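You operate a simulated robot arm through the tools that you are given. There is no shell and no other tool. Be economical: measure what you need, move in short steps, check, and stop when the job is done.

The job below is to be done with a simulated two-armed robot. You get a single attempt, and the scene is never put back.

Task
Pick up the oil can labelled "HV 46" from the middle of the board table with one hand, pass it to the other hand and put it on the shelf under the console end of the board table. Set down upright: oil can.
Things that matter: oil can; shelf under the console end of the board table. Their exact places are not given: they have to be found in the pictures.

It is judged by the outcome, as a careful person would: the job done as asked, and still so three seconds after it is handed in. It fails if anything else is knocked over, pushed out of place, dropped, spilled or broken.

Robot
Two 7-joint arms with two-finger parallel grippers on one trunk, on a base that drives. Base frame: it is fixed to the floor where the robot stands at the start and does not move with it; the origin is under the middle of the robot, x ahead of it, y to its left, z up; the surface under the hand at the start is at about z = 91. Readings come in cm, degrees, newtons and seconds.
The left shoulder is at the start at [11, 16.9, 148.6], the right one opposite. With the tool pointing down near the work surface each hand reaches from about 44 to 74 cm from the robot's upright axis, wherever it stands, measured 20 degrees to its own side. Places, roughly: shelf under the console end of the board table [110, 60, 30]. Payload 1.57 kg a hand.
The tool frame of a hand sits at the grasp point between the pads (the TCP): z along the fingers, y along the line on which they close. The tips reach 3 cm beyond it. Largest opening 8 cm; finger width 1.7, thickness 1.2; the body of the gripper, 4 by 8.2 cm, starts 8 cm behind the TCP.
Orientation is that of the tool frame in the base frame, as [roll, pitch, yaw] about the fixed x, y, z axes, in that order (R = Rz(yaw) Ry(pitch) Rx(roll)). With the fingers straight down and closing along the base's y, the tool's x points along the base's -x, its y along +y and its z along -z.

Tools
- The arms move only by the tool move_arm. It takes "left_targets", "right_targets" or both (then of equal length, played together; a hand with none holds still); each is a list of rows, each a list of 3 entries, a list of its own where there are three numbers: the shift along the base's x, y, z in mm, then the turn, a rotation vector about the base's x, y, z in degrees, then the opening, from 0 (shut) to 1 (fully open). In form: [[[tx, ty, tz], [wx, wy, wz], gripper], ...]. A call has 1 to 20 rows; each row shifts and turns the commanded pose from where the row before left it. A row lasts 0.2 s, in which the tool goes at most 5 cm and 8.6 degrees; a call with a longer step from one row to the next is refused whole, and so is a gripper value outside its range. A pose out of reach is approached as far as the arm can. The call stops where the force on the tool passes 40 N (or 10 N more than at its start, if that is more) or the arm is blocked; 0.2 s more then pass. The fingers move at their own pace (about 7.2 cm/s each) and stop on an object; they squeeze with about 20 N. The grip force told is the motor's: it shows also when the fingers shut on nothing. Time passes only in rows, and 0.2 s behind the last, so rows that do not move let the fingers close. The reply holds the time, the measured pose of the TCP, the force on the tool along the base axes, the opening and the grip force, in the units named above and with some noise, with the torque about the TCP (base axes, N m) and any sound that the robot's microphone picked up.
- Cameras (640 x 400 px; columns grow to the right, rows downward): "scene" is now at [14.91, -0.81, 168.02]; the picture's right is [-0.02, -1.00, 0.00], its down [-0.75, 0.02, -0.66] and it looks along [0.66, -0.02, -0.75] (base axes); focal length 295 px, centre (320, 200). "left" rides on the left gripper at [7.2, 0.7, -12.2] in its tool frame; the picture's right is [-0.09, 1.00, 0.00], its down [-0.84, -0.08, -0.54] and it looks along [-0.54, -0.05, 0.84] (tool axes); focal length 238 px, centre (320, 200). "right" rides on the right gripper at [7.2, -0.7, -12.2] in its tool frame; the picture's right is [0.09, 1.00, 0.00], its down [-0.84, 0.08, -0.54] and it looks along [-0.54, 0.05, 0.84] (tool axes); focal length 238 px, centre (320, 200).
- get_image(camera): a new picture of that camera. It takes no simulated time.
- raise_lower(by): slides the trunk up (or, below 0, down) by that many cm; the arms and the scene camera ride with it, the base frame stays. It gives what a move gives, with no picture.
- roll_base(legs): drives the robot by 1 to 6 legs, each [ahead, left, turn to the left] in cm, cm and degrees, along the robot's own axes; the way and the turn of a leg run together, so that a leg with both is an arc; at most 150 cm and 180 degrees a leg. The arms and the cameras ride along, it lands a little off, and it stops where it bumps. It gives what a move gives.
- aim_head(pan, tilt): turns the head with the scene camera to pan (to the left, within 86 degrees either way) and tilt (down, from -29 to 69), counted from straight ahead of the robot. It gives what a move gives.
- probe_pixels(camera, pixels): for up to 12 pixels [column, row] of the newest picture of that camera ("zoom" is the newest enlarged one), the place [x, y, z] in the base frame of the surface seen there, good to about 0.2 cm, but the place of the scene camera against the robot may be out by one fixed shift of up to 1.8 cm in any direction. It takes no simulated time.
- enlarge(camera, box): a new picture of the part [left, top, right, bottom] of that camera's present view, enlarged. It takes no simulated time.
- finish_job(): hands the job in; it is judged then, once.

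Keep the steps short. Do not move on a guess: measure, check each grasp and each placing, and mend mistakes. In all there are 80 turns and 62 pictures (those below and enlarged ones count). Leave the grippers open and the arms clear of the work at the hand-in unless told otherwise, and finish with a single line.

The tools are called after "Request:" as name(argument=value, ...) on one line, values as JSON. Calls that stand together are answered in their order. move_arm: Moves the arms, as the interface text tells. Its arguments: {"type":"object","properties":{"left_targets":{"type":"array","items":{"type":"array"}},"right_targets":{"type":"array","items":{"type":"array"}}},"required":[]} The other tools are called the same way: raise_lower (by) slides the trunk up or down; roll_base (legs) drives the base; aim_head (pan, tilt) turns the head that bears the scene camera; get_image (camera) takes a picture; probe_pixels (camera, pixels) gives the place of the surface under pixels of a picture; enlarge (camera, box) takes an enlarged picture of a part of a camera's view; finish_job () hands the job in.

At the start:

```text
time_s: 0.0
left_tool_pos: [67.29, 23.57, 115.0]
left_tcp_rot: [180.0, 0.1, -179.9]
left_ft_force: [-0.1, 0.7, 0.2]
left_wrist_torque: [0.02, -0.01, -0.01]
left_width: 8.0
left_finger_force: 0.0
right_tool_pos: [63.79, -31.72, 122.76]
right_tcp_rot: [180.0, 0.1, 180.0]
right_ft_force: [0.6, 0.2, -0.2]
right_wrist_torque: [0.02, 0.04, 0.01]
right_width: 8.0
right_finger_force: 0.1
trunk travel left (down, up): [-80.0, 9.0]
robot x, y, heading: [0.09, -0.07, 0.1]
head pan, tilt: [-1.4, 48.8]
```

scene: 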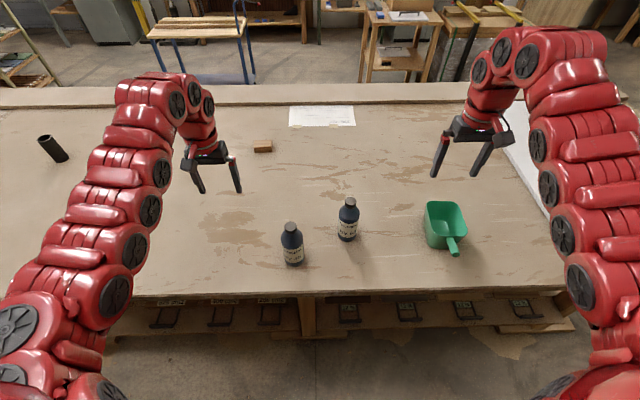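
right: 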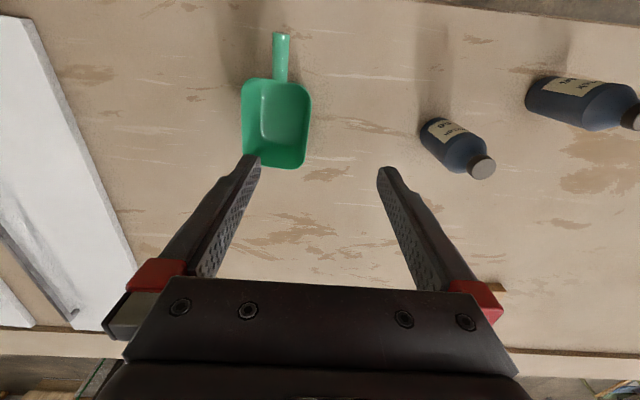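
left: 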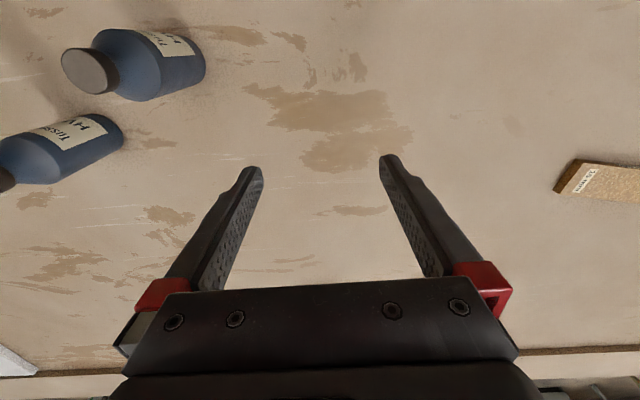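

Two dark bottles stand in the middle of the board table, at about (292,245) and (348,220). I'll enlarge the view to read their labels.

Request:
enlarge(camera="scene", box=[260, 180, 388, 280])

Request:
probe_pixels(camera="scene", pixels=[[291, 226], [293, 257], [348, 202], [347, 234], [320, 270], [200, 293], [560, 288], [10, 300], [320, 100], [445, 230], [455, 252]])

Request:
enlarge(camera="left", box=[0, 0, 240, 200])

```text
4.00 times, centred on (324, 230) of scene
```

zoom: 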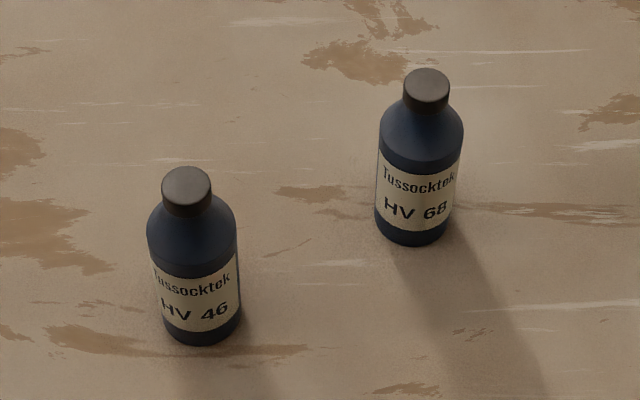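

```text
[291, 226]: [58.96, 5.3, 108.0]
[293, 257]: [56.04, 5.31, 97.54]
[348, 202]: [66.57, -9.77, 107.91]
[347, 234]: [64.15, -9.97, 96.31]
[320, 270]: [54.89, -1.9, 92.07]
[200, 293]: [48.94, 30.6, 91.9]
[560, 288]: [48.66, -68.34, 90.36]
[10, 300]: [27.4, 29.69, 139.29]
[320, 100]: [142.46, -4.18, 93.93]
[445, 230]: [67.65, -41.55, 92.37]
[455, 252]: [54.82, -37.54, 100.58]
```

```text
2.00 times, centred on (120, 100) of left
```

zoom: 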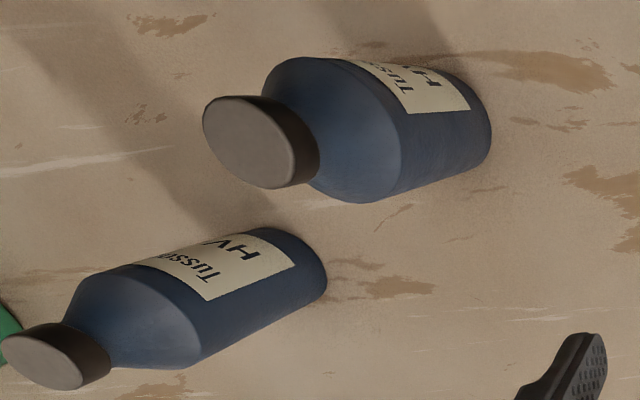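

HV 46 is the nearer-left bottle, around (58, 5). Next I'll look for the shelf by turning the head left.

Request:
aim_head(pan=40, tilt=35)

Request:
get_image(camera="scene")

```text
time_s: 1.1
left_tool_pos: [67.19, 23.45, 115.03]
left_tcp_rot: [180.0, 0.0, 180.0]
left_ft_force: [0.0, 0.2, -0.3]
left_wrist_torque: [0.04, -0.01, 0.0]
left_width: 8.0
left_finger_force: 0.0
right_tool_pos: [63.74, -31.69, 122.78]
right_tcp_rot: [179.9, 0.0, -180.0]
right_ft_force: [0.2, -0.7, 0.0]
right_wrist_torque: [0.05, 0.0, -0.04]
right_width: 8.0
right_finger_force: 0.0
trunk travel left (down, up): [-80.0, 9.0]
robot x, y, heading: [-0.18, 0.15, 0.1]
head pan, tilt: [40.0, 35.0]
```

```text
56 pictures are left
```

scene: 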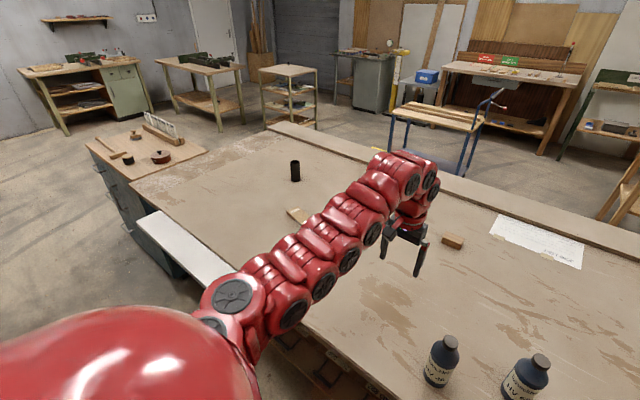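

I see the left end of the table. I'll measure its corners and features.

Request:
probe_pixels(camera="scene", pixels=[[150, 160], [130, 185], [275, 127], [180, 240], [150, 220], [225, 270], [100, 145], [200, 152], [150, 235], [60, 180], [295, 165], [100, 260]])

Request:
enlarge(camera="scene", box=[60, 90, 320, 290])

```text
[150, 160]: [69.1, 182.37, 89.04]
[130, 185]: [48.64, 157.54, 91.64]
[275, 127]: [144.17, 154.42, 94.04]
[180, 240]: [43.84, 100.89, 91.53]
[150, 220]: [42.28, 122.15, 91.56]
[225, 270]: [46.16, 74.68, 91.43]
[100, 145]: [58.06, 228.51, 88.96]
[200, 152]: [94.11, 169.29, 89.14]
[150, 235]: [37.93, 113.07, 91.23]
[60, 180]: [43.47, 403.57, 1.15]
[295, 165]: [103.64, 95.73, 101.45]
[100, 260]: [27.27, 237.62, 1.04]
```

```text
2.00 times, centred on (190, 190) of scene
```

zoom: 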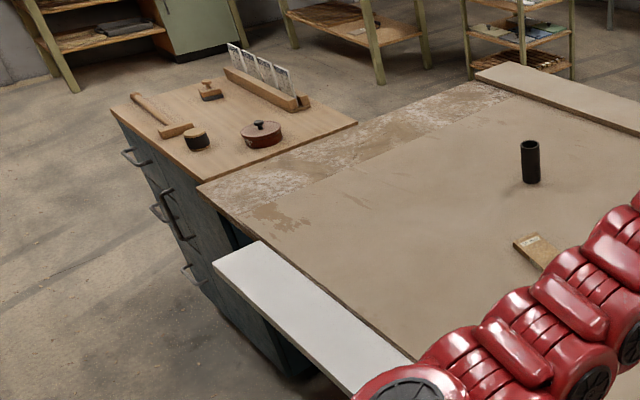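

The table runs out to about y=160, with a cabinet beyond it. The shelf is somewhere beneath, so I'll back away (the hands clear everything on the table) to look under it.

Request:
roll_base(legs=[[-80, 0, 0]])

Request:
aim_head(pan=20, tilt=35)

Request:
get_image(camera="scene")

```text
time_s: 3.4
left_tool_pos: [34.96, 23.84, 115.66]
left_tcp_rot: [180.0, 0.5, -179.8]
left_ft_force: [-0.4, 0.0, 0.0]
left_wrist_torque: [-0.03, -0.11, 0.03]
left_width: 8.0
left_finger_force: 0.1
right_tool_pos: [31.46, -31.48, 123.28]
right_tcp_rot: [180.0, 0.5, -179.9]
right_ft_force: [-1.0, 0.0, 0.3]
right_wrist_torque: [-0.01, -0.09, -0.02]
right_width: 8.0
right_finger_force: 0.0
trunk travel left (down, up): [-80.0, 9.0]
robot x, y, heading: [-31.36, 0.11, 0.3]
head pan, tilt: [40.0, 35.0]
stopped in leg 1: the robot was blocked; the commanded pose is now the measured one
```

```text
time_s: 4.3
left_tool_pos: [36.11, 23.81, 114.82]
left_tcp_rot: [-180.0, -0.1, -179.9]
left_ft_force: [-0.3, 0.5, -0.4]
left_wrist_torque: [-0.04, 0.0, 0.0]
left_width: 8.02
left_finger_force: 0.0
right_tool_pos: [32.82, -31.41, 122.64]
right_tcp_rot: [-180.0, -0.2, -179.9]
right_ft_force: [0.0, 0.2, -0.8]
right_wrist_torque: [-0.02, 0.04, -0.01]
right_width: 8.01
right_finger_force: 0.0
trunk travel left (down, up): [-80.0, 9.0]
robot x, y, heading: [-31.24, -0.05, 0.1]
head pan, tilt: [20.0, 35.0]
```

```text
54 pictures are left
```

scene: 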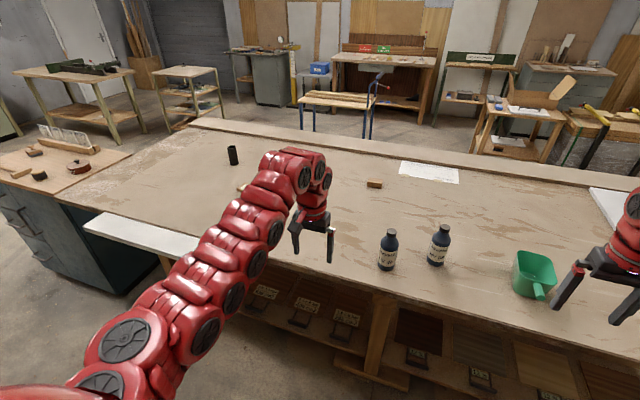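

The robot was stopped at x=-31 by something behind it, but the hands are off the table now. I'll lower the trunk to look under.

Request:
raise_lower(by=-45)

Request:
aim_head(pan=25, tilt=30)

Request:
get_image(camera="scene")

Request:
get_image(camera="left")

```text
refused: -45 is not a number from -40 to 40
```

```text
time_s: 4.9
left_tool_pos: [35.81, 23.87, 115.0]
left_tcp_rot: [180.0, 0.0, -179.9]
left_ft_force: [-0.3, -0.3, -0.6]
left_wrist_torque: [0.01, 0.02, -0.01]
left_width: 7.99
left_finger_force: 0.1
right_tool_pos: [32.47, -31.41, 122.78]
right_tcp_rot: [180.0, 0.0, -179.9]
right_ft_force: [0.6, -0.1, 0.4]
right_wrist_torque: [-0.02, 0.01, 0.01]
right_width: 8.01
right_finger_force: 0.0
trunk travel left (down, up): [-80.0, 9.0]
robot x, y, heading: [-31.02, 0.19, 0.1]
head pan, tilt: [25.0, 30.0]
```

```text
53 pictures are left
```

scene: 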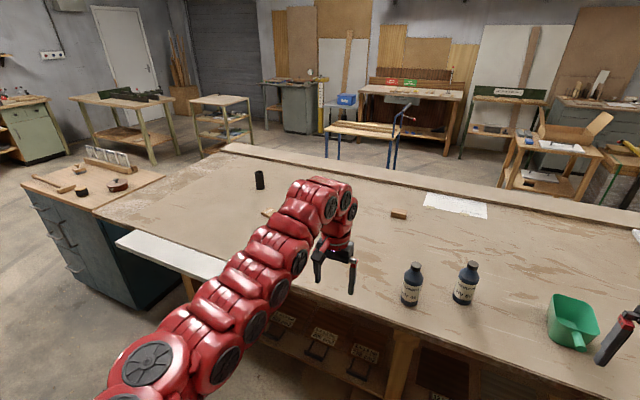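

```text
52 pictures are left
```

left: 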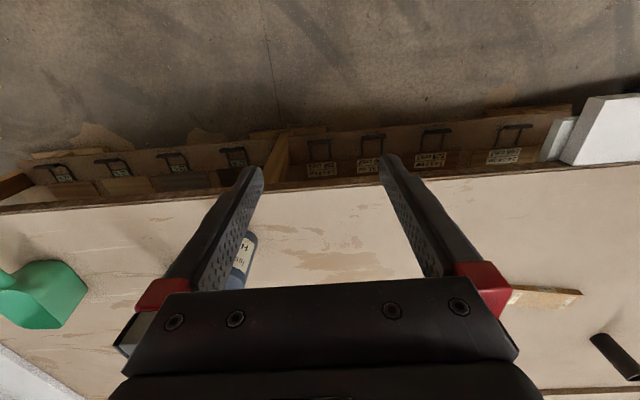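

The limit is 40 cm per call, so I'll lower by 40.

Request:
raise_lower(by=-40)

Request:
get_image(camera="scene")

```text
time_s: 8.8
left_tool_pos: [35.87, 23.82, 75.06]
left_tcp_rot: [180.0, 0.0, -179.9]
left_ft_force: [0.3, 0.1, -0.1]
left_wrist_torque: [0.01, 0.01, -0.01]
left_width: 7.98
left_finger_force: 0.1
right_tool_pos: [32.37, -31.43, 82.76]
right_tcp_rot: [-180.0, -0.1, -179.9]
right_ft_force: [-0.3, -0.7, -0.6]
right_wrist_torque: [0.02, -0.02, 0.03]
right_width: 8.0
right_finger_force: 0.1
trunk travel left (down, up): [-40.0, 49.0]
robot x, y, heading: [-31.15, 0.12, 0.2]
head pan, tilt: [25.0, 30.0]
```

```text
51 pictures are left
```

scene: 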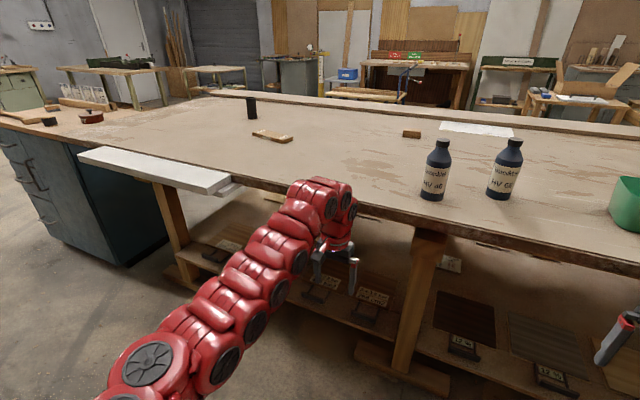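

The lower shelf is now visible, with the table legs dividing it into bays. I'll lower a bit more and look straight into the left bay.

Request:
raise_lower(by=-35)

Request:
aim_head(pan=30, tilt=22)

Request:
get_image(camera="scene")

```text
time_s: 12.2
left_tool_pos: [35.77, 23.8, 40.06]
left_tcp_rot: [-180.0, 0.1, -179.8]
left_ft_force: [0.5, -0.6, -0.7]
left_wrist_torque: [0.01, -0.02, 0.01]
left_width: 8.02
left_finger_force: 0.0
right_tool_pos: [32.25, -31.27, 47.97]
right_tcp_rot: [180.0, 0.0, -179.8]
right_ft_force: [-0.1, -0.4, 0.3]
right_wrist_torque: [0.0, -0.04, 0.02]
right_width: 8.02
right_finger_force: 0.1
trunk travel left (down, up): [-5.0, 84.0]
robot x, y, heading: [-31.25, 0.05, 0.1]
head pan, tilt: [25.0, 30.0]
```

```text
time_s: 12.9
left_tool_pos: [35.81, 23.79, 40.11]
left_tcp_rot: [-179.9, 0.0, -179.9]
left_ft_force: [0.8, 0.4, -1.2]
left_wrist_torque: [-0.02, 0.0, 0.03]
left_width: 8.0
left_finger_force: 0.1
right_tool_pos: [32.37, -31.41, 47.76]
right_tcp_rot: [179.9, 0.1, -179.9]
right_ft_force: [0.1, -0.3, -0.3]
right_wrist_torque: [0.0, 0.0, -0.02]
right_width: 8.0
right_finger_force: 0.0
trunk travel left (down, up): [-5.0, 84.0]
robot x, y, heading: [-31.3, 0.12, 0.0]
head pan, tilt: [30.0, 22.0]
```

```text
50 pictures are left
```

scene: 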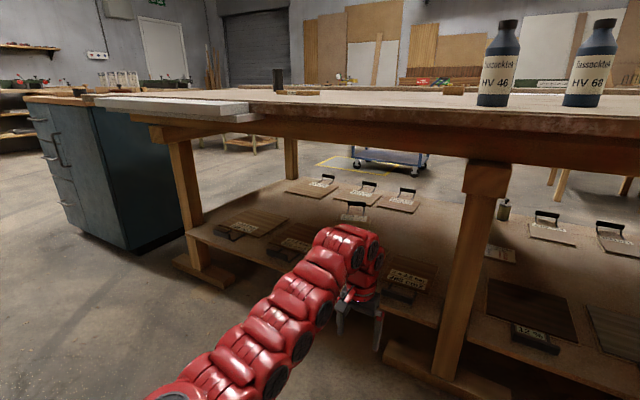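

The shelf is below with sample boards on it at the front and rear. I'll measure it and enlarge the left bay.

Request:
probe_pixels(camera="scene", pixels=[[230, 262], [188, 235], [290, 205], [320, 210], [420, 225], [405, 310], [450, 320], [480, 200], [295, 245], [250, 222], [410, 268], [185, 160]])

Request:
enlarge(camera="scene", box=[170, 140, 490, 340])

```text
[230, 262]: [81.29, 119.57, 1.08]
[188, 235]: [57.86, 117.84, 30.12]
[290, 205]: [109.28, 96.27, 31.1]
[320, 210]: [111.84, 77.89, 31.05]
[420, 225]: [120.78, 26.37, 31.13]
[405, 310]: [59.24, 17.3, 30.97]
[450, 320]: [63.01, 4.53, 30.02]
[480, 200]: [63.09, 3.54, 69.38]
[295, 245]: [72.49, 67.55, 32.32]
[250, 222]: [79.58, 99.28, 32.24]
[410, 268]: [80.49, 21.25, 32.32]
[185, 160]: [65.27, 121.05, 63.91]
```

```text
2.00 times, centred on (330, 240) of scene
```

zoom: 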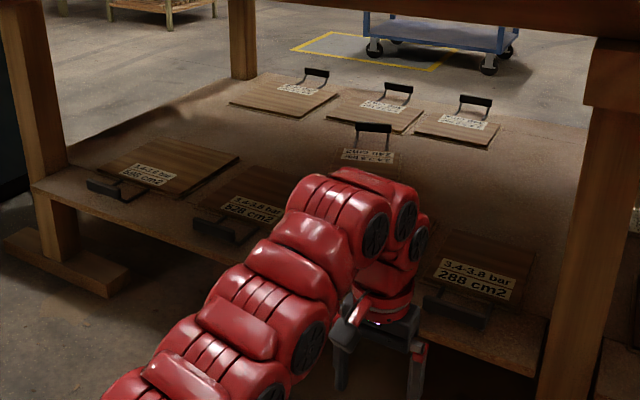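

Shelf surface is at z≈31, from x≈58 inward, left bay y≈8–115, with boards at the front and free space behind. I'll drive left a bit so I can see into the bay between the arms.

Request:
roll_base(legs=[[0, 50, 0]])

Request:
aim_head(pan=0, tilt=30)

Request:
get_image(camera="scene")

```text
time_s: 13.5
left_tool_pos: [35.83, 23.86, 39.94]
left_tcp_rot: [-179.9, 0.0, -179.8]
left_ft_force: [0.3, 0.4, 0.8]
left_wrist_torque: [0.05, 0.01, 0.02]
left_width: 8.01
left_finger_force: 0.0
right_tool_pos: [32.57, -31.39, 47.78]
right_tcp_rot: [180.0, 0.0, -179.9]
right_ft_force: [-0.1, 0.7, -0.1]
right_wrist_torque: [-0.02, -0.01, 0.01]
right_width: 7.96
right_finger_force: 0.1
trunk travel left (down, up): [-5.0, 84.0]
robot x, y, heading: [-31.64, 0.1, 0.1]
head pan, tilt: [30.0, 22.0]
stopped in leg 1: the robot was blocked; the commanded pose is now the measured one
```

```text
time_s: 14.5
left_tool_pos: [35.89, 23.8, 40.11]
left_tcp_rot: [180.0, -0.1, -179.8]
left_ft_force: [-0.3, 0.2, -0.4]
left_wrist_torque: [0.01, -0.03, -0.02]
left_width: 8.01
left_finger_force: 0.1
right_tool_pos: [32.57, -31.41, 47.78]
right_tcp_rot: [-180.0, -0.1, -179.9]
right_ft_force: [-0.1, 0.9, 0.1]
right_wrist_torque: [0.0, 0.0, -0.02]
right_width: 8.0
right_finger_force: 0.0
trunk travel left (down, up): [-5.0, 84.0]
robot x, y, heading: [-31.01, 0.49, 0.2]
head pan, tilt: [0.0, 30.0]
```

```text
48 pictures are left
```

scene: 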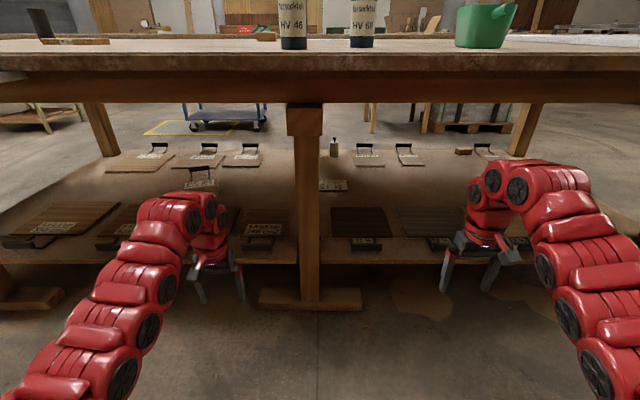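

It was blocked, probably still against whatever is behind. I'll step 4 cm forward and try left again in a smaller step.

Request:
roll_base(legs=[[4, 0, 0], [0, 45, 0]])

Request:
aim_head(pan=0, tilt=30)

Request:
get_image(camera="scene")

```text
time_s: 17.6
left_tool_pos: [39.59, 68.37, 39.97]
left_tcp_rot: [-180.0, -0.1, -179.7]
left_ft_force: [-0.4, -0.1, 0.2]
left_wrist_torque: [0.01, 0.0, -0.01]
left_width: 7.99
left_finger_force: 0.0
right_tool_pos: [36.39, 13.15, 47.82]
right_tcp_rot: [180.0, 0.0, -179.9]
right_ft_force: [-0.7, 0.0, 0.6]
right_wrist_torque: [0.03, 0.01, 0.06]
right_width: 7.99
right_finger_force: 0.0
trunk travel left (down, up): [-5.0, 84.0]
robot x, y, heading: [-27.35, 44.5, 0.2]
head pan, tilt: [0.0, 30.0]
```

```text
time_s: 18.2
left_tool_pos: [39.57, 68.55, 39.81]
left_tcp_rot: [-179.9, 0.0, -179.7]
left_ft_force: [-0.5, 0.2, -0.1]
left_wrist_torque: [-0.03, 0.01, 0.01]
left_width: 7.98
left_finger_force: 0.2
right_tool_pos: [36.51, 13.26, 47.77]
right_tcp_rot: [179.9, 0.0, -179.8]
right_ft_force: [0.0, 0.7, 0.4]
right_wrist_torque: [-0.03, -0.01, 0.02]
right_width: 7.99
right_finger_force: 0.0
trunk travel left (down, up): [-5.0, 84.0]
robot x, y, heading: [-27.38, 44.93, 0.2]
head pan, tilt: [0.0, 30.0]
```

```text
47 pictures are left
```

scene: 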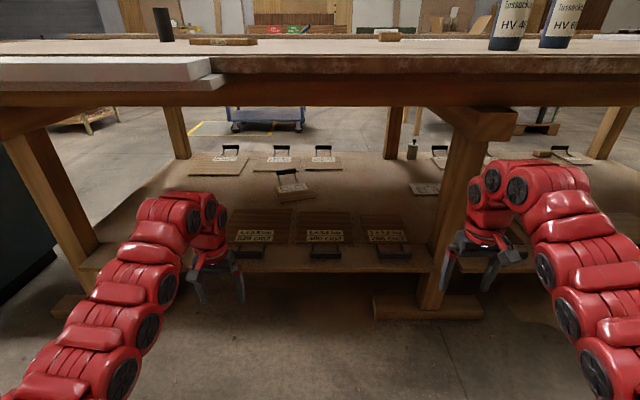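

Now the bay is clear to see. I'll enlarge it and then measure the boards and the free area.

Request:
enlarge(camera="scene", box=[180, 130, 440, 290])

Request:
probe_pixels(camera="scene", pixels=[[220, 190], [350, 195], [400, 205], [340, 270], [295, 190], [278, 198], [315, 200], [350, 215], [290, 215], [335, 100], [335, 72], [325, 252]])

```text
2.46 times, centred on (310, 210) of scene
```

zoom: 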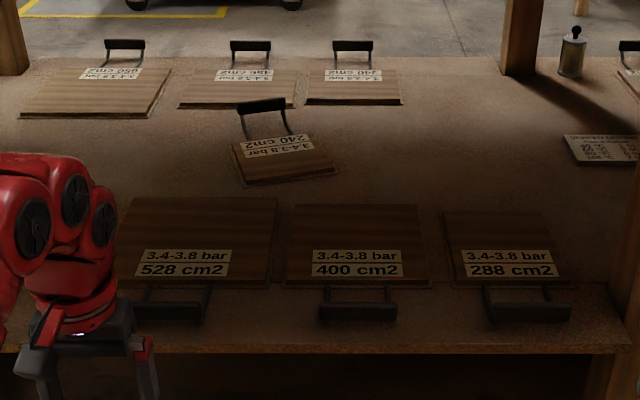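

```text
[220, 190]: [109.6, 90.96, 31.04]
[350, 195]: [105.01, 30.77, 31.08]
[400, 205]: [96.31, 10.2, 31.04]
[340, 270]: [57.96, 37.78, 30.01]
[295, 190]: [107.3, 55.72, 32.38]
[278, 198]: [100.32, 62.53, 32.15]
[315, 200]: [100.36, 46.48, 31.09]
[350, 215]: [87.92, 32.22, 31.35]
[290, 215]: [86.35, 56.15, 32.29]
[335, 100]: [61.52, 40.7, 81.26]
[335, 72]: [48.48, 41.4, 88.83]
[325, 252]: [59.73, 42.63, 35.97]
```

Free area found: bare shelf behind the front boards (x≈90–115, y≈12–43, z≈31). My target will be about (95, 34). First I'll drive right to y≈18, away from the white ledge, then raise the trunk back up.

Request:
roll_base(legs=[[0, -27, 0]])

Request:
raise_lower(by=40)

Request:
raise_lower(by=40)

```text
time_s: 20.2
left_tool_pos: [39.73, 41.69, 40.0]
left_tcp_rot: [180.0, 0.1, -179.7]
left_ft_force: [0.2, -0.3, 0.1]
left_wrist_torque: [0.03, 0.01, -0.03]
left_width: 8.0
left_finger_force: 0.1
right_tool_pos: [36.63, -13.7, 47.77]
right_tcp_rot: [180.0, 0.1, -179.6]
right_ft_force: [-0.2, 0.8, 0.0]
right_wrist_torque: [0.0, -0.03, -0.03]
right_width: 7.99
right_finger_force: 0.1
trunk travel left (down, up): [-5.0, 84.0]
robot x, y, heading: [-27.21, 17.26, 0.3]
head pan, tilt: [0.0, 30.0]
```

```text
time_s: 24.0
left_tool_pos: [39.73, 41.77, 80.03]
left_tcp_rot: [179.9, 0.0, -179.6]
left_ft_force: [0.8, 1.0, 1.2]
left_wrist_torque: [-0.05, 0.02, -0.01]
left_width: 8.03
left_finger_force: 0.0
right_tool_pos: [36.69, -13.56, 87.74]
right_tcp_rot: [-180.0, 0.0, -179.6]
right_ft_force: [0.3, -0.1, 0.5]
right_wrist_torque: [-0.01, 0.0, -0.04]
right_width: 7.99
right_finger_force: 0.1
trunk travel left (down, up): [-45.0, 44.0]
robot x, y, heading: [-27.37, 17.76, 0.3]
head pan, tilt: [0.0, 30.0]
```

```text
time_s: 27.8
left_tool_pos: [39.79, 41.68, 119.95]
left_tcp_rot: [179.9, 0.1, -179.6]
left_ft_force: [0.1, 0.2, 0.7]
left_wrist_torque: [0.02, 0.01, 0.03]
left_width: 8.0
left_finger_force: 0.0
right_tool_pos: [36.61, -13.67, 127.77]
right_tcp_rot: [-180.0, -0.1, -179.6]
right_ft_force: [0.2, 0.4, 0.3]
right_wrist_torque: [0.01, -0.01, 0.01]
right_width: 8.0
right_finger_force: 0.0
trunk travel left (down, up): [-85.0, 4.0]
robot x, y, heading: [-27.04, 17.69, 0.3]
head pan, tilt: [0.0, 30.0]
```

Both hands are well above the table items (bottle tops at z 108). I'll drive ahead 25 cm to the working place and look again.

Request:
roll_base(legs=[[25, 0, 0]])

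Request:
aim_head(pan=-10, tilt=52)

Request:
get_image(camera="scene")

Request:
get_image(camera="right")

```text
time_s: 29.6
left_tool_pos: [64.53, 41.91, 120.01]
left_tcp_rot: [180.0, 0.1, -179.5]
left_ft_force: [-0.1, -0.3, -0.1]
left_wrist_torque: [0.01, 0.01, 0.01]
left_width: 8.01
left_finger_force: 0.0
right_tool_pos: [61.43, -13.36, 127.85]
right_tcp_rot: [180.0, 0.0, -179.6]
right_ft_force: [0.4, 0.1, -0.3]
right_wrist_torque: [0.0, 0.0, -0.02]
right_width: 8.01
right_finger_force: 0.1
trunk travel left (down, up): [-85.0, 4.0]
robot x, y, heading: [-2.45, 17.87, 0.2]
head pan, tilt: [0.0, 30.0]
```

```text
time_s: 30.5
left_tool_pos: [64.79, 41.86, 119.98]
left_tcp_rot: [-179.9, 0.1, -179.5]
left_ft_force: [0.4, 0.1, -0.4]
left_wrist_torque: [0.02, 0.02, 0.03]
left_width: 8.01
left_finger_force: 0.2
right_tool_pos: [61.71, -13.2, 127.72]
right_tcp_rot: [180.0, 0.0, -179.8]
right_ft_force: [0.0, 0.1, -1.0]
right_wrist_torque: [-0.01, 0.01, 0.04]
right_width: 7.98
right_finger_force: 0.0
trunk travel left (down, up): [-85.0, 4.0]
robot x, y, heading: [-2.57, 17.82, 0.3]
head pan, tilt: [-10.0, 52.0]
```

```text
45 pictures are left
```

scene: 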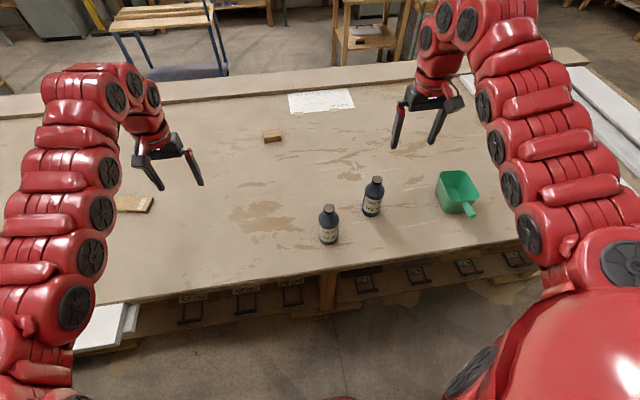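

```text
44 pictures are left
```

right: 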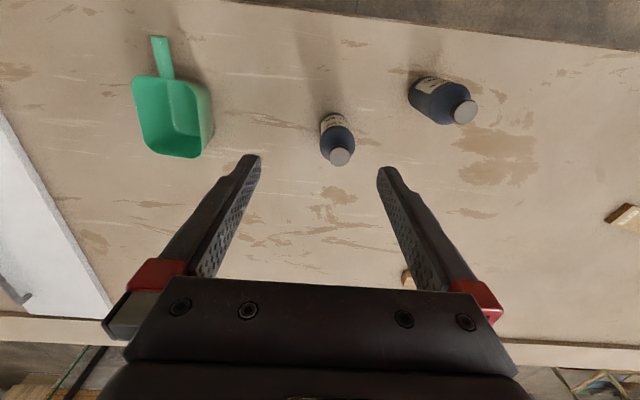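

The wrist camera sees HV 46's cap at (465,112). I'll measure with it, since it has no head-mount offset.

Request:
probe_pixels(camera="right", pixels=[[465, 112], [460, 106], [471, 117], [465, 102], [470, 122], [340, 157], [445, 100], [420, 140]])

Request:
enlarge(camera="right", box=[390, 60, 500, 140])

Request:
probe_pixels(camera="scene", pixels=[[328, 209], [374, 181], [327, 237]])

```text
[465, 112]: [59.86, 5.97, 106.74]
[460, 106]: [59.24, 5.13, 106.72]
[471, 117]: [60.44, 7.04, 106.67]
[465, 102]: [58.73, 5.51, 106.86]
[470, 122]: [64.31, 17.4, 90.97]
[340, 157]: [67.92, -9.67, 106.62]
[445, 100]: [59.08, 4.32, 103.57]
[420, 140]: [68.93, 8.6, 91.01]
```

```text
5.00 times, centred on (445, 100) of right
```

zoom: 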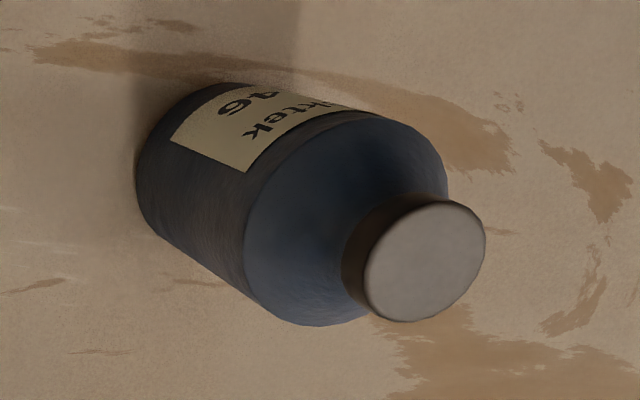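

```text
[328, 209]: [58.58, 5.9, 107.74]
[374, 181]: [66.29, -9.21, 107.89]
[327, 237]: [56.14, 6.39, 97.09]
```

HV 46 cap centre is (59.9, 6.0), its top at z 106.7, about 3.7 cm wide; the table is at 91.0. I'll move the right hand over it at the present height.

Request:
move_arm(right_targets=[[[-4, 39, 0], [0, 0, 0], 1], [[-4, 39, 0], [0, 0, 0], 1], [[-4, 38, 0], [0, 0, 0], 1], [[-3, 38, 0], [0, 0, 0], 1], [[-3, 38, 0], [0, 0, 0], 1], [[0, 0, -40], [0, 0, 0], 1], [[0, 0, -40], [0, 0, 0], 1], [[0, 0, 0], [0, 0, 0], 1]])

Request:
get_image(camera="right")

```text
time_s: 32.3
left_tool_pos: [64.56, 41.83, 120.02]
left_tcp_rot: [180.0, 0.0, -179.4]
left_ft_force: [-0.2, 0.4, 0.7]
left_wrist_torque: [0.04, -0.02, -0.02]
left_width: 8.01
left_finger_force: 0.1
right_tool_pos: [61.48, 6.85, 120.36]
right_tcp_rot: [-179.9, 0.1, -179.6]
right_ft_force: [-0.5, 0.0, 0.2]
right_wrist_torque: [0.0, -0.01, -0.01]
right_width: 7.99
right_finger_force: 0.1
right hand out of reach, approached as far as the arm can: row 2, 3, 6
trunk travel left (down, up): [-85.0, 4.0]
robot x, y, heading: [-1.83, 17.41, 0.4]
head pan, tilt: [-10.0, 52.0]
```

```text
42 pictures are left
```

right: 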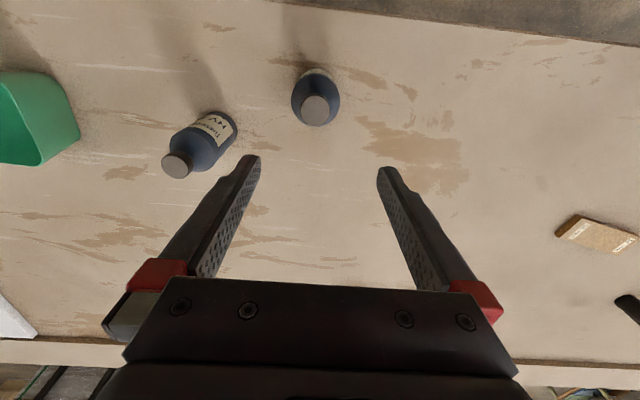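

The reach was marginal, but the hand is near the bottle. I'll measure the cap (315,110) again from here.

Request:
probe_pixels(camera="right", pixels=[[315, 110], [305, 110], [325, 110], [315, 97], [315, 123]])

Request:
enlarge(camera="right", box=[256, 50, 384, 130])

```text
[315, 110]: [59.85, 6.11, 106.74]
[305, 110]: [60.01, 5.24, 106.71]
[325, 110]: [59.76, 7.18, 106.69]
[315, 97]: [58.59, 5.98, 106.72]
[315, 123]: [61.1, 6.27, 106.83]
```

```text
5.00 times, centred on (320, 90) of right
```

zoom: 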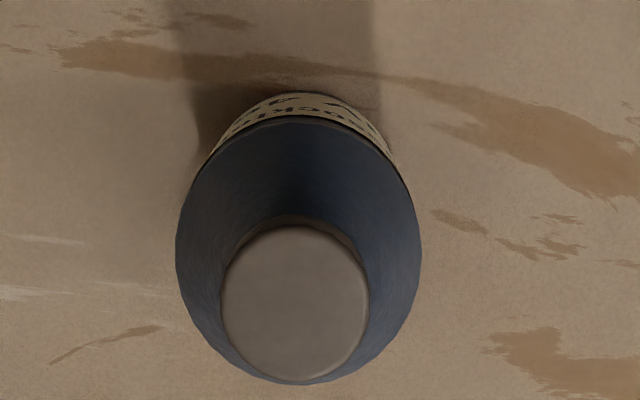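

The cap centre is (59.85, 6.11). I'll correct and lower partly, then read again.

Request:
move_arm(right_targets=[[[-8, -4, -20], [0, 0, 0], 1], [[-8, -4, -20], [0, 0, 0], 1], [[0, 0, -20], [0, 0, 0], 1], [[0, 0, 0], [0, 0, 0], 1], [[0, 0, 0], [0, 0, 0], 1]])

```text
time_s: 33.5
left_tool_pos: [64.63, 41.89, 120.03]
left_tcp_rot: [179.9, 0.0, -179.5]
left_ft_force: [-0.1, -0.1, -0.3]
left_wrist_torque: [-0.01, -0.04, 0.02]
left_width: 8.0
left_finger_force: 0.1
right_tool_pos: [61.56, 6.92, 119.43]
right_tcp_rot: [180.0, 0.0, -179.6]
right_ft_force: [0.9, 0.3, -0.2]
right_wrist_torque: [-0.01, 0.01, -0.02]
right_width: 8.0
right_finger_force: 0.1
right hand out of reach, approached as far as the arm can: row 1, 2, 3
trunk travel left (down, up): [-85.0, 4.0]
robot x, y, heading: [-2.15, 17.86, 0.3]
head pan, tilt: [-10.0, 52.0]
```

The arm is at a joint limit here (bottle too far across for the right arm). I'll shift the base left 12 cm so the bottle lies further to the right side.

Request:
roll_base(legs=[[0, 12, 0]])

Request:
move_arm(right_targets=[[[-4, -40, 0], [0, 0, 0], 1], [[-4, -40, 0], [0, 0, 0], 1], [[-4, -40, 0], [0, 0, 0], 1], [[0, 0, -10], [0, 0, 0], 1], [[0, 0, 0], [0, 0, 0], 1]])

```text
time_s: 34.7
left_tool_pos: [64.4, 54.14, 120.02]
left_tcp_rot: [180.0, 0.0, -179.2]
left_ft_force: [-0.4, 0.2, -0.5]
left_wrist_torque: [0.01, 0.0, 0.01]
left_width: 8.0
left_finger_force: 0.0
right_tool_pos: [61.52, 18.95, 119.37]
right_tcp_rot: [179.9, -0.2, -179.7]
right_ft_force: [-0.4, -0.5, -1.4]
right_wrist_torque: [-0.02, -0.01, -0.01]
right_width: 8.0
right_finger_force: 0.0
trunk travel left (down, up): [-85.0, 4.0]
robot x, y, heading: [-2.68, 29.92, 0.6]
head pan, tilt: [-10.0, 52.0]
```

```text
time_s: 35.9
left_tool_pos: [64.39, 54.26, 119.99]
left_tcp_rot: [180.0, 0.0, -179.2]
left_ft_force: [0.3, -0.1, -0.6]
left_wrist_torque: [0.0, -0.01, -0.01]
left_width: 7.99
left_finger_force: 0.0
right_tool_pos: [61.48, 18.93, 118.33]
right_tcp_rot: [-179.9, -0.5, -180.0]
right_ft_force: [-0.3, -0.2, 0.2]
right_wrist_torque: [0.0, -0.02, 0.03]
right_width: 8.0
right_finger_force: 0.1
right hand out of reach, approached as far as the arm can: row 1, 2, 3
trunk travel left (down, up): [-85.0, 4.0]
robot x, y, heading: [-2.3, 29.72, 0.6]
head pan, tilt: [-10.0, 52.0]
```

It won't go sideways at this height; I'll try rising first, then moving in small steps to free the joint.

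Request:
move_arm(right_targets=[[[0, 0, 30], [0, 0, 0], 1], [[0, 0, 30], [0, 0, 0], 1], [[0, -20, 0], [0, 0, 0], 1], [[0, -20, 0], [0, 0, 0], 1], [[0, -20, 0], [0, 0, 0], 1], [[0, 0, 0], [0, 0, 0], 1]])

Request:
get_image(camera="scene")

```text
time_s: 37.3
left_tool_pos: [64.51, 54.2, 120.02]
left_tcp_rot: [-180.0, -0.1, -179.3]
left_ft_force: [0.5, 0.0, 0.1]
left_wrist_torque: [-0.04, -0.02, -0.01]
left_width: 8.02
left_finger_force: 0.1
right_tool_pos: [61.29, 13.26, 124.19]
right_tcp_rot: [179.9, -0.1, -179.5]
right_ft_force: [0.0, -0.1, 0.2]
right_wrist_torque: [0.01, 0.01, -0.03]
right_width: 8.0
right_finger_force: 0.1
trunk travel left (down, up): [-85.0, 4.0]
robot x, y, heading: [-2.6, 29.55, 0.4]
head pan, tilt: [-10.0, 52.0]
```

```text
40 pictures are left
```

scene: 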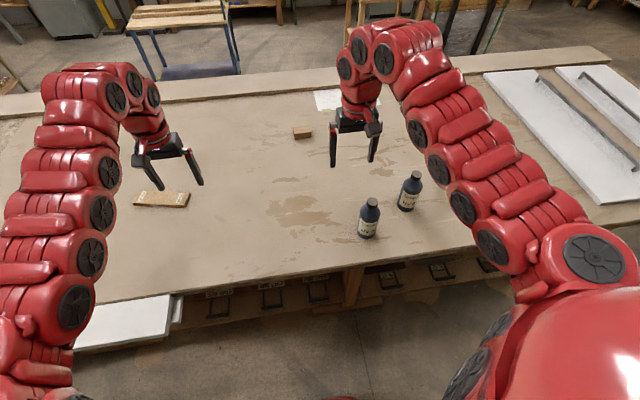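

It moves freely now. Target is (59.85, 6.1); I'll continue sideways, then check.

Request:
move_arm(right_targets=[[[-4, -24, 0], [0, 0, 0], 1], [[-5, -24, 0], [0, 0, 0], 1], [[-5, -24, 0], [0, 0, 0], 1], [[0, 0, -20], [0, 0, 0], 1], [[0, 0, -20], [0, 0, 0], 1], [[0, 0, -20], [0, 0, 0], 1], [[0, 0, 0], [0, 0, 0], 1]])

```text
time_s: 38.9
left_tool_pos: [64.46, 54.17, 120.06]
left_tcp_rot: [-179.9, 0.1, -179.2]
left_ft_force: [0.4, 0.1, 0.3]
left_wrist_torque: [0.04, 0.0, -0.01]
left_width: 8.0
left_finger_force: 0.1
right_tool_pos: [60.59, 8.45, 124.2]
right_tcp_rot: [-179.9, -0.2, -179.5]
right_ft_force: [-0.3, -0.1, 0.5]
right_wrist_torque: [0.01, 0.04, 0.02]
right_width: 7.99
right_finger_force: 0.1
right hand out of reach, approached as far as the arm can: row 3, 4, 5, 6
trunk travel left (down, up): [-85.0, 4.0]
robot x, y, heading: [-2.39, 29.22, 0.5]
head pan, tilt: [-10.0, 52.0]
```

The arm's IK limits it here. I'll test whether turning the hand about the vertical (the cap is round, so any yaw will do) frees it.

Request:
move_arm(right_targets=[[[0, 0, 0], [0, 0, 8], 1], [[0, 0, 0], [0, 0, 8], 1], [[0, -10, 0], [0, 0, 4], 1], [[-5, -12, 0], [0, 0, 0], 1], [[0, 0, -15], [0, 0, 0], 1], [[0, 0, -15], [0, 0, 0], 1], [[0, 0, 0], [0, 0, 0], 1]])

```text
time_s: 40.5
left_tool_pos: [64.41, 54.26, 120.11]
left_tcp_rot: [-180.0, 0.0, -179.2]
left_ft_force: [-0.4, 0.2, 0.3]
left_wrist_torque: [0.0, -0.01, 0.0]
left_width: 8.0
left_finger_force: 0.1
right_tool_pos: [60.66, 7.33, 123.52]
right_tcp_rot: [179.9, -0.3, -159.8]
right_ft_force: [0.5, -1.4, 0.5]
right_wrist_torque: [0.01, 0.0, 0.01]
right_width: 7.97
right_finger_force: 0.0
right hand out of reach, approached as far as the arm can: row 4, 5, 6
trunk travel left (down, up): [-85.0, 4.0]
robot x, y, heading: [-2.43, 29.78, 0.6]
head pan, tilt: [-10.0, 52.0]
```

Turning isn't the limit; moving nearer/lower is. I'll test whether going outward first allows lowering.

Request:
move_arm(right_targets=[[[30, -10, 0], [0, 0, 0], 1], [[30, -10, 0], [0, 0, 0], 1], [[0, 0, -20], [0, 0, 0], 1], [[0, 0, -20], [0, 0, 0], 1], [[0, 0, 0], [0, 0, 0], 1]])

```text
time_s: 41.7
left_tool_pos: [64.44, 54.26, 119.94]
left_tcp_rot: [-179.9, 0.0, -179.3]
left_ft_force: [0.0, 0.2, 0.3]
left_wrist_torque: [0.03, -0.05, 0.01]
left_width: 7.99
left_finger_force: 0.1
right_tool_pos: [66.7, 5.61, 119.55]
right_tcp_rot: [180.0, -0.2, -159.4]
right_ft_force: [0.1, 0.4, -0.7]
right_wrist_torque: [0.0, 0.01, -0.02]
right_width: 7.99
right_finger_force: 0.0
trunk travel left (down, up): [-85.0, 4.0]
robot x, y, heading: [-2.63, 29.55, 0.6]
head pan, tilt: [-10.0, 52.0]
```

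Reaching further out works. I'll back the base 7 cm, which places the hand right over the cap, then lower.

Request:
roll_base(legs=[[-7, 0, 0]])

Request:
move_arm(right_targets=[[[0, 0, -20], [0, 0, 0], 1], [[0, 0, -20], [0, 0, 0], 1], [[0, 0, 0], [0, 0, 0], 1]])

Request:
get_image(camera="right")

```text
time_s: 42.8
left_tool_pos: [58.13, 54.09, 119.77]
left_tcp_rot: [-179.9, -0.2, -179.3]
left_ft_force: [-0.1, 0.0, -0.5]
left_wrist_torque: [-0.01, 0.01, 0.0]
left_width: 8.0
left_finger_force: 0.0
right_tool_pos: [60.21, 5.32, 119.26]
right_tcp_rot: [179.8, -0.2, -159.4]
right_ft_force: [0.3, 0.1, 0.3]
right_wrist_torque: [0.01, 0.04, -0.01]
right_width: 8.01
right_finger_force: 0.0
trunk travel left (down, up): [-85.0, 4.0]
robot x, y, heading: [-9.27, 29.65, 0.6]
head pan, tilt: [-10.0, 52.0]
```

```text
time_s: 43.5
left_tool_pos: [57.52, 54.01, 120.11]
left_tcp_rot: [180.0, 0.0, -179.3]
left_ft_force: [-0.2, 0.1, 0.2]
left_wrist_torque: [-0.02, -0.03, -0.04]
left_width: 8.01
left_finger_force: 0.1
right_tool_pos: [59.6, 5.39, 115.69]
right_tcp_rot: [180.0, 0.0, -159.5]
right_ft_force: [0.3, -0.2, 0.6]
right_wrist_torque: [0.04, -0.03, 0.04]
right_width: 7.98
right_finger_force: 0.1
trunk travel left (down, up): [-85.0, 4.0]
robot x, y, heading: [-9.22, 29.52, 0.4]
head pan, tilt: [-10.0, 52.0]
```

```text
39 pictures are left
```

right: 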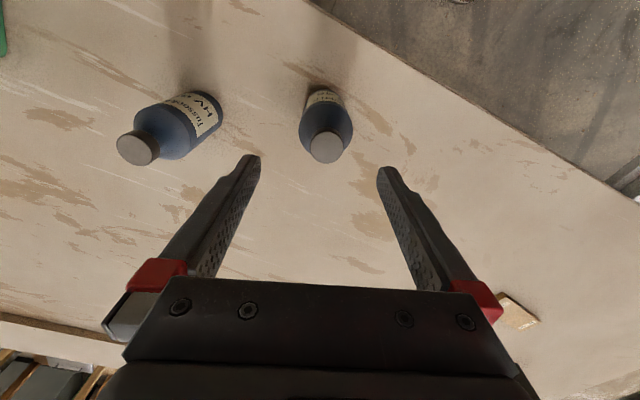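

Now the hand is nearly over the cap, seen at (326,147). I'll check its place.

Request:
probe_pixels(camera="right", pixels=[[326, 147], [312, 147], [341, 147], [326, 135], [326, 160]])

```text
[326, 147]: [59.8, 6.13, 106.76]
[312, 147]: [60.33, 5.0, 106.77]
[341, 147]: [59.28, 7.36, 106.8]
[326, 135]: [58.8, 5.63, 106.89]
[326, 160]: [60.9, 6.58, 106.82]
```

I'll lower to z≈107 centred on the cap (tips at ≈104) with the fingers still open.

Request:
move_arm(right_targets=[[[2, 7, -22], [0, 0, 0], 1], [[0, 0, -22], [0, 0, 0], 1], [[0, 0, -22], [0, 0, 0], 1], [[0, 0, -21], [0, 0, 0], 1], [[0, 0, 0], [0, 0, 0], 1]])

Request:
get_image(camera="right")

Request:
enlarge(camera="scene", box=[280, 140, 440, 260])

```text
time_s: 44.8
left_tool_pos: [57.52, 54.1, 120.15]
left_tcp_rot: [180.0, 0.1, -179.3]
left_ft_force: [-0.2, -0.4, -0.7]
left_wrist_torque: [-0.01, 0.02, -0.03]
left_width: 8.03
left_finger_force: 0.0
right_tool_pos: [59.95, 5.88, 106.92]
right_tcp_rot: [-179.9, -0.1, -159.6]
right_ft_force: [-0.3, -0.6, 0.0]
right_wrist_torque: [-0.05, 0.0, -0.04]
right_width: 8.01
right_finger_force: 0.1
trunk travel left (down, up): [-85.0, 4.0]
robot x, y, heading: [-8.88, 29.28, 0.6]
head pan, tilt: [-10.0, 52.0]
```

```text
38 pictures are left
```

right: 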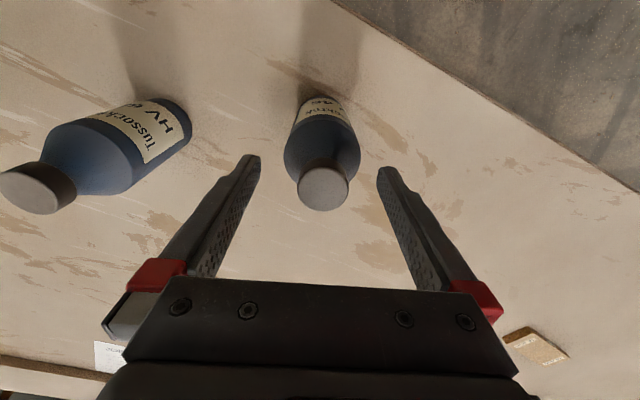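

```text
3.33 times, centred on (360, 200) of scene
```

zoom: 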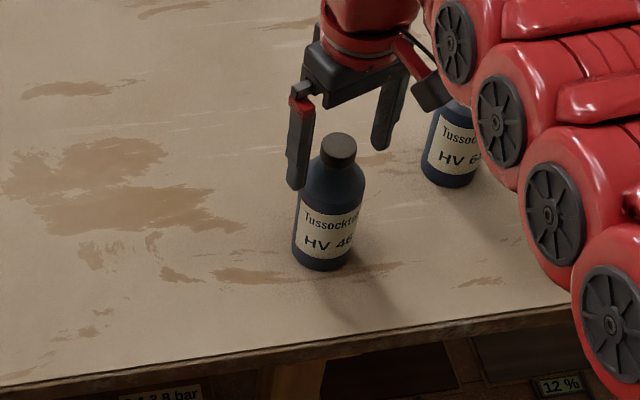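

Checked: the TCP should project to about (321,192) in the wrist picture and the cap is at (323,188). I'll close the fingers.

Request:
move_arm(right_targets=[[[0, 0, 0], [0, 0, 0], 0.2], [[0, 0, 0], [0, 0, 0], 0], [[0, 0, 0], [0, 0, 0], 0], [[0, 0, 0], [0, 0, 0], 0], [[0, 0, 0], [0, 0, 0], 0]])

```text
time_s: 46.0
left_tool_pos: [57.7, 54.16, 119.97]
left_tcp_rot: [-180.0, 0.1, -179.3]
left_ft_force: [0.2, 1.0, 0.0]
left_wrist_torque: [0.01, 0.0, -0.03]
left_width: 8.02
left_finger_force: 0.1
right_tool_pos: [60.05, 5.93, 106.93]
right_tcp_rot: [-180.0, -0.2, -159.4]
right_ft_force: [-1.5, 2.2, 2.8]
right_wrist_torque: [0.08, 0.05, 0.02]
right_width: 3.72
right_finger_force: 19.7
trunk travel left (down, up): [-85.0, 4.0]
robot x, y, heading: [-9.38, 29.57, 0.3]
head pan, tilt: [-10.0, 52.0]
```

The width is 3.72 cm but the cap looks about 3 cm, so the tips are probably on the sloping shoulder. I'll open, rise 0.9 cm and re-grip.

Request:
move_arm(right_targets=[[[0, 0, 0], [0, 0, 0], 0.7], [[0, 0, 0], [0, 0, 0], 0.7], [[0, 0, 9], [0, 0, 0], 0.7], [[0, 0, 0], [0, 0, 0], 0.2], [[0, 0, 0], [0, 0, 0], 0], [[0, 0, 0], [0, 0, 0], 0], [[0, 0, 0], [0, 0, 0], 0], [[0, 0, 0], [0, 0, 0], 0]])

Request:
get_image(camera="right")

```text
time_s: 47.8
left_tool_pos: [57.75, 54.11, 120.12]
left_tcp_rot: [-180.0, 0.0, -179.3]
left_ft_force: [-0.5, -0.7, -0.6]
left_wrist_torque: [0.0, -0.02, 0.0]
left_width: 8.0
left_finger_force: 0.1
right_tool_pos: [59.95, 5.98, 107.81]
right_tcp_rot: [-179.9, -0.1, -159.5]
right_ft_force: [-0.1, 1.5, 1.0]
right_wrist_torque: [0.12, -0.03, 0.06]
right_width: 3.09
right_finger_force: 20.2
trunk travel left (down, up): [-85.0, 4.0]
robot x, y, heading: [-9.04, 29.63, 0.6]
head pan, tilt: [-10.0, 52.0]
```

```text
36 pictures are left
```

right: 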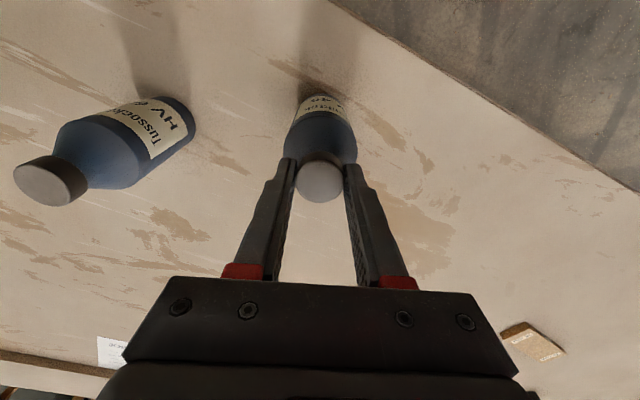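

Width 3.09 cm: the pads are on the cap now. I'll lift 3 cm gently and check the load.

Request:
move_arm(right_targets=[[[0, 0, 5], [0, 0, 0], 0], [[0, 0, 10], [0, 0, 0], 0], [[0, 0, 15], [0, 0, 0], 0], [[0, 0, 0], [0, 0, 0], 0], [[0, 0, 0], [0, 0, 0], 0]])

Request:
enlarge(camera="scene", box=[280, 140, 440, 260])

```text
time_s: 49.0
left_tool_pos: [57.71, 54.11, 120.02]
left_tcp_rot: [180.0, 0.0, -179.4]
left_ft_force: [-0.3, 0.4, 0.8]
left_wrist_torque: [0.01, 0.03, 0.01]
left_width: 8.0
left_finger_force: 0.1
right_tool_pos: [59.98, 5.99, 110.79]
right_tcp_rot: [180.0, -0.1, -159.4]
right_ft_force: [-0.7, -1.1, -2.1]
right_wrist_torque: [0.0, 0.03, 0.04]
right_width: 3.1
right_finger_force: 20.1
trunk travel left (down, up): [-85.0, 4.0]
robot x, y, heading: [-9.17, 29.51, 0.8]
head pan, tilt: [-10.0, 52.0]
```

```text
3.33 times, centred on (360, 200) of scene
```

zoom: 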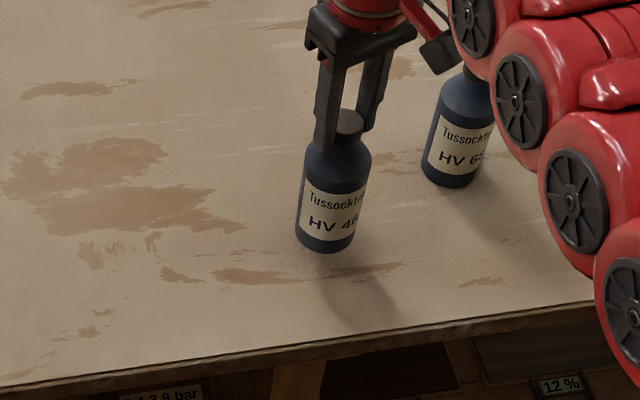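

The bottle hangs upright, load ≈2–3 N. I'll lift it further and bring it toward the left (y≈21) for the handover.

Request:
move_arm(right_targets=[[[0, 0, 20], [0, 0, 0], 0], [[0, 0, 25], [0, 0, 0], 0], [[0, 0, 25], [0, 0, 0], 0], [[0, 0, 25], [0, 0, 0], 0], [[5, 15, 15], [0, 0, 0], 0], [[5, 25, 0], [0, 0, 0], 0], [[5, 30, 0], [0, 0, 0], 0], [[5, 30, 0], [0, 0, 0], 0], [[0, 25, 0], [0, 0, 0], 0], [[0, 20, 0], [0, 0, 0], 0], [[0, 0, 0], [0, 0, 0], 0], [[0, 0, 0], [0, 0, 0], 0]])

Request:
get_image(camera="scene")

```text
time_s: 51.5
left_tool_pos: [57.69, 54.0, 119.92]
left_tcp_rot: [-179.9, -0.1, -179.4]
left_ft_force: [0.6, 0.3, 0.2]
left_wrist_torque: [-0.02, -0.02, -0.02]
left_width: 8.0
left_finger_force: 0.2
right_tool_pos: [61.93, 20.35, 121.48]
right_tcp_rot: [180.0, -0.2, -159.4]
right_ft_force: [-0.3, -0.2, -3.3]
right_wrist_torque: [-0.01, -0.02, -0.02]
right_width: 3.07
right_finger_force: 20.2
trunk travel left (down, up): [-85.0, 4.0]
robot x, y, heading: [-9.58, 30.14, 0.5]
head pan, tilt: [-10.0, 52.0]
```

```text
34 pictures are left
```

scene: 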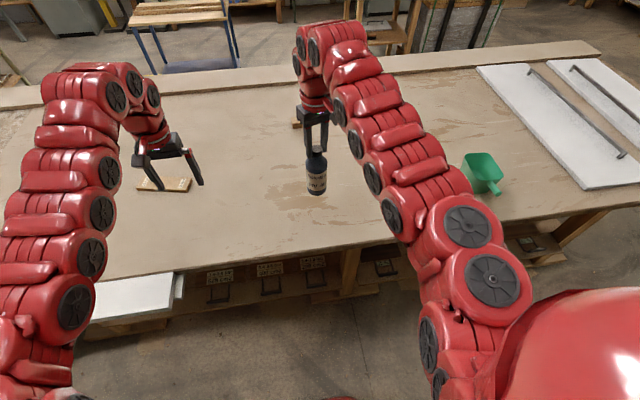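

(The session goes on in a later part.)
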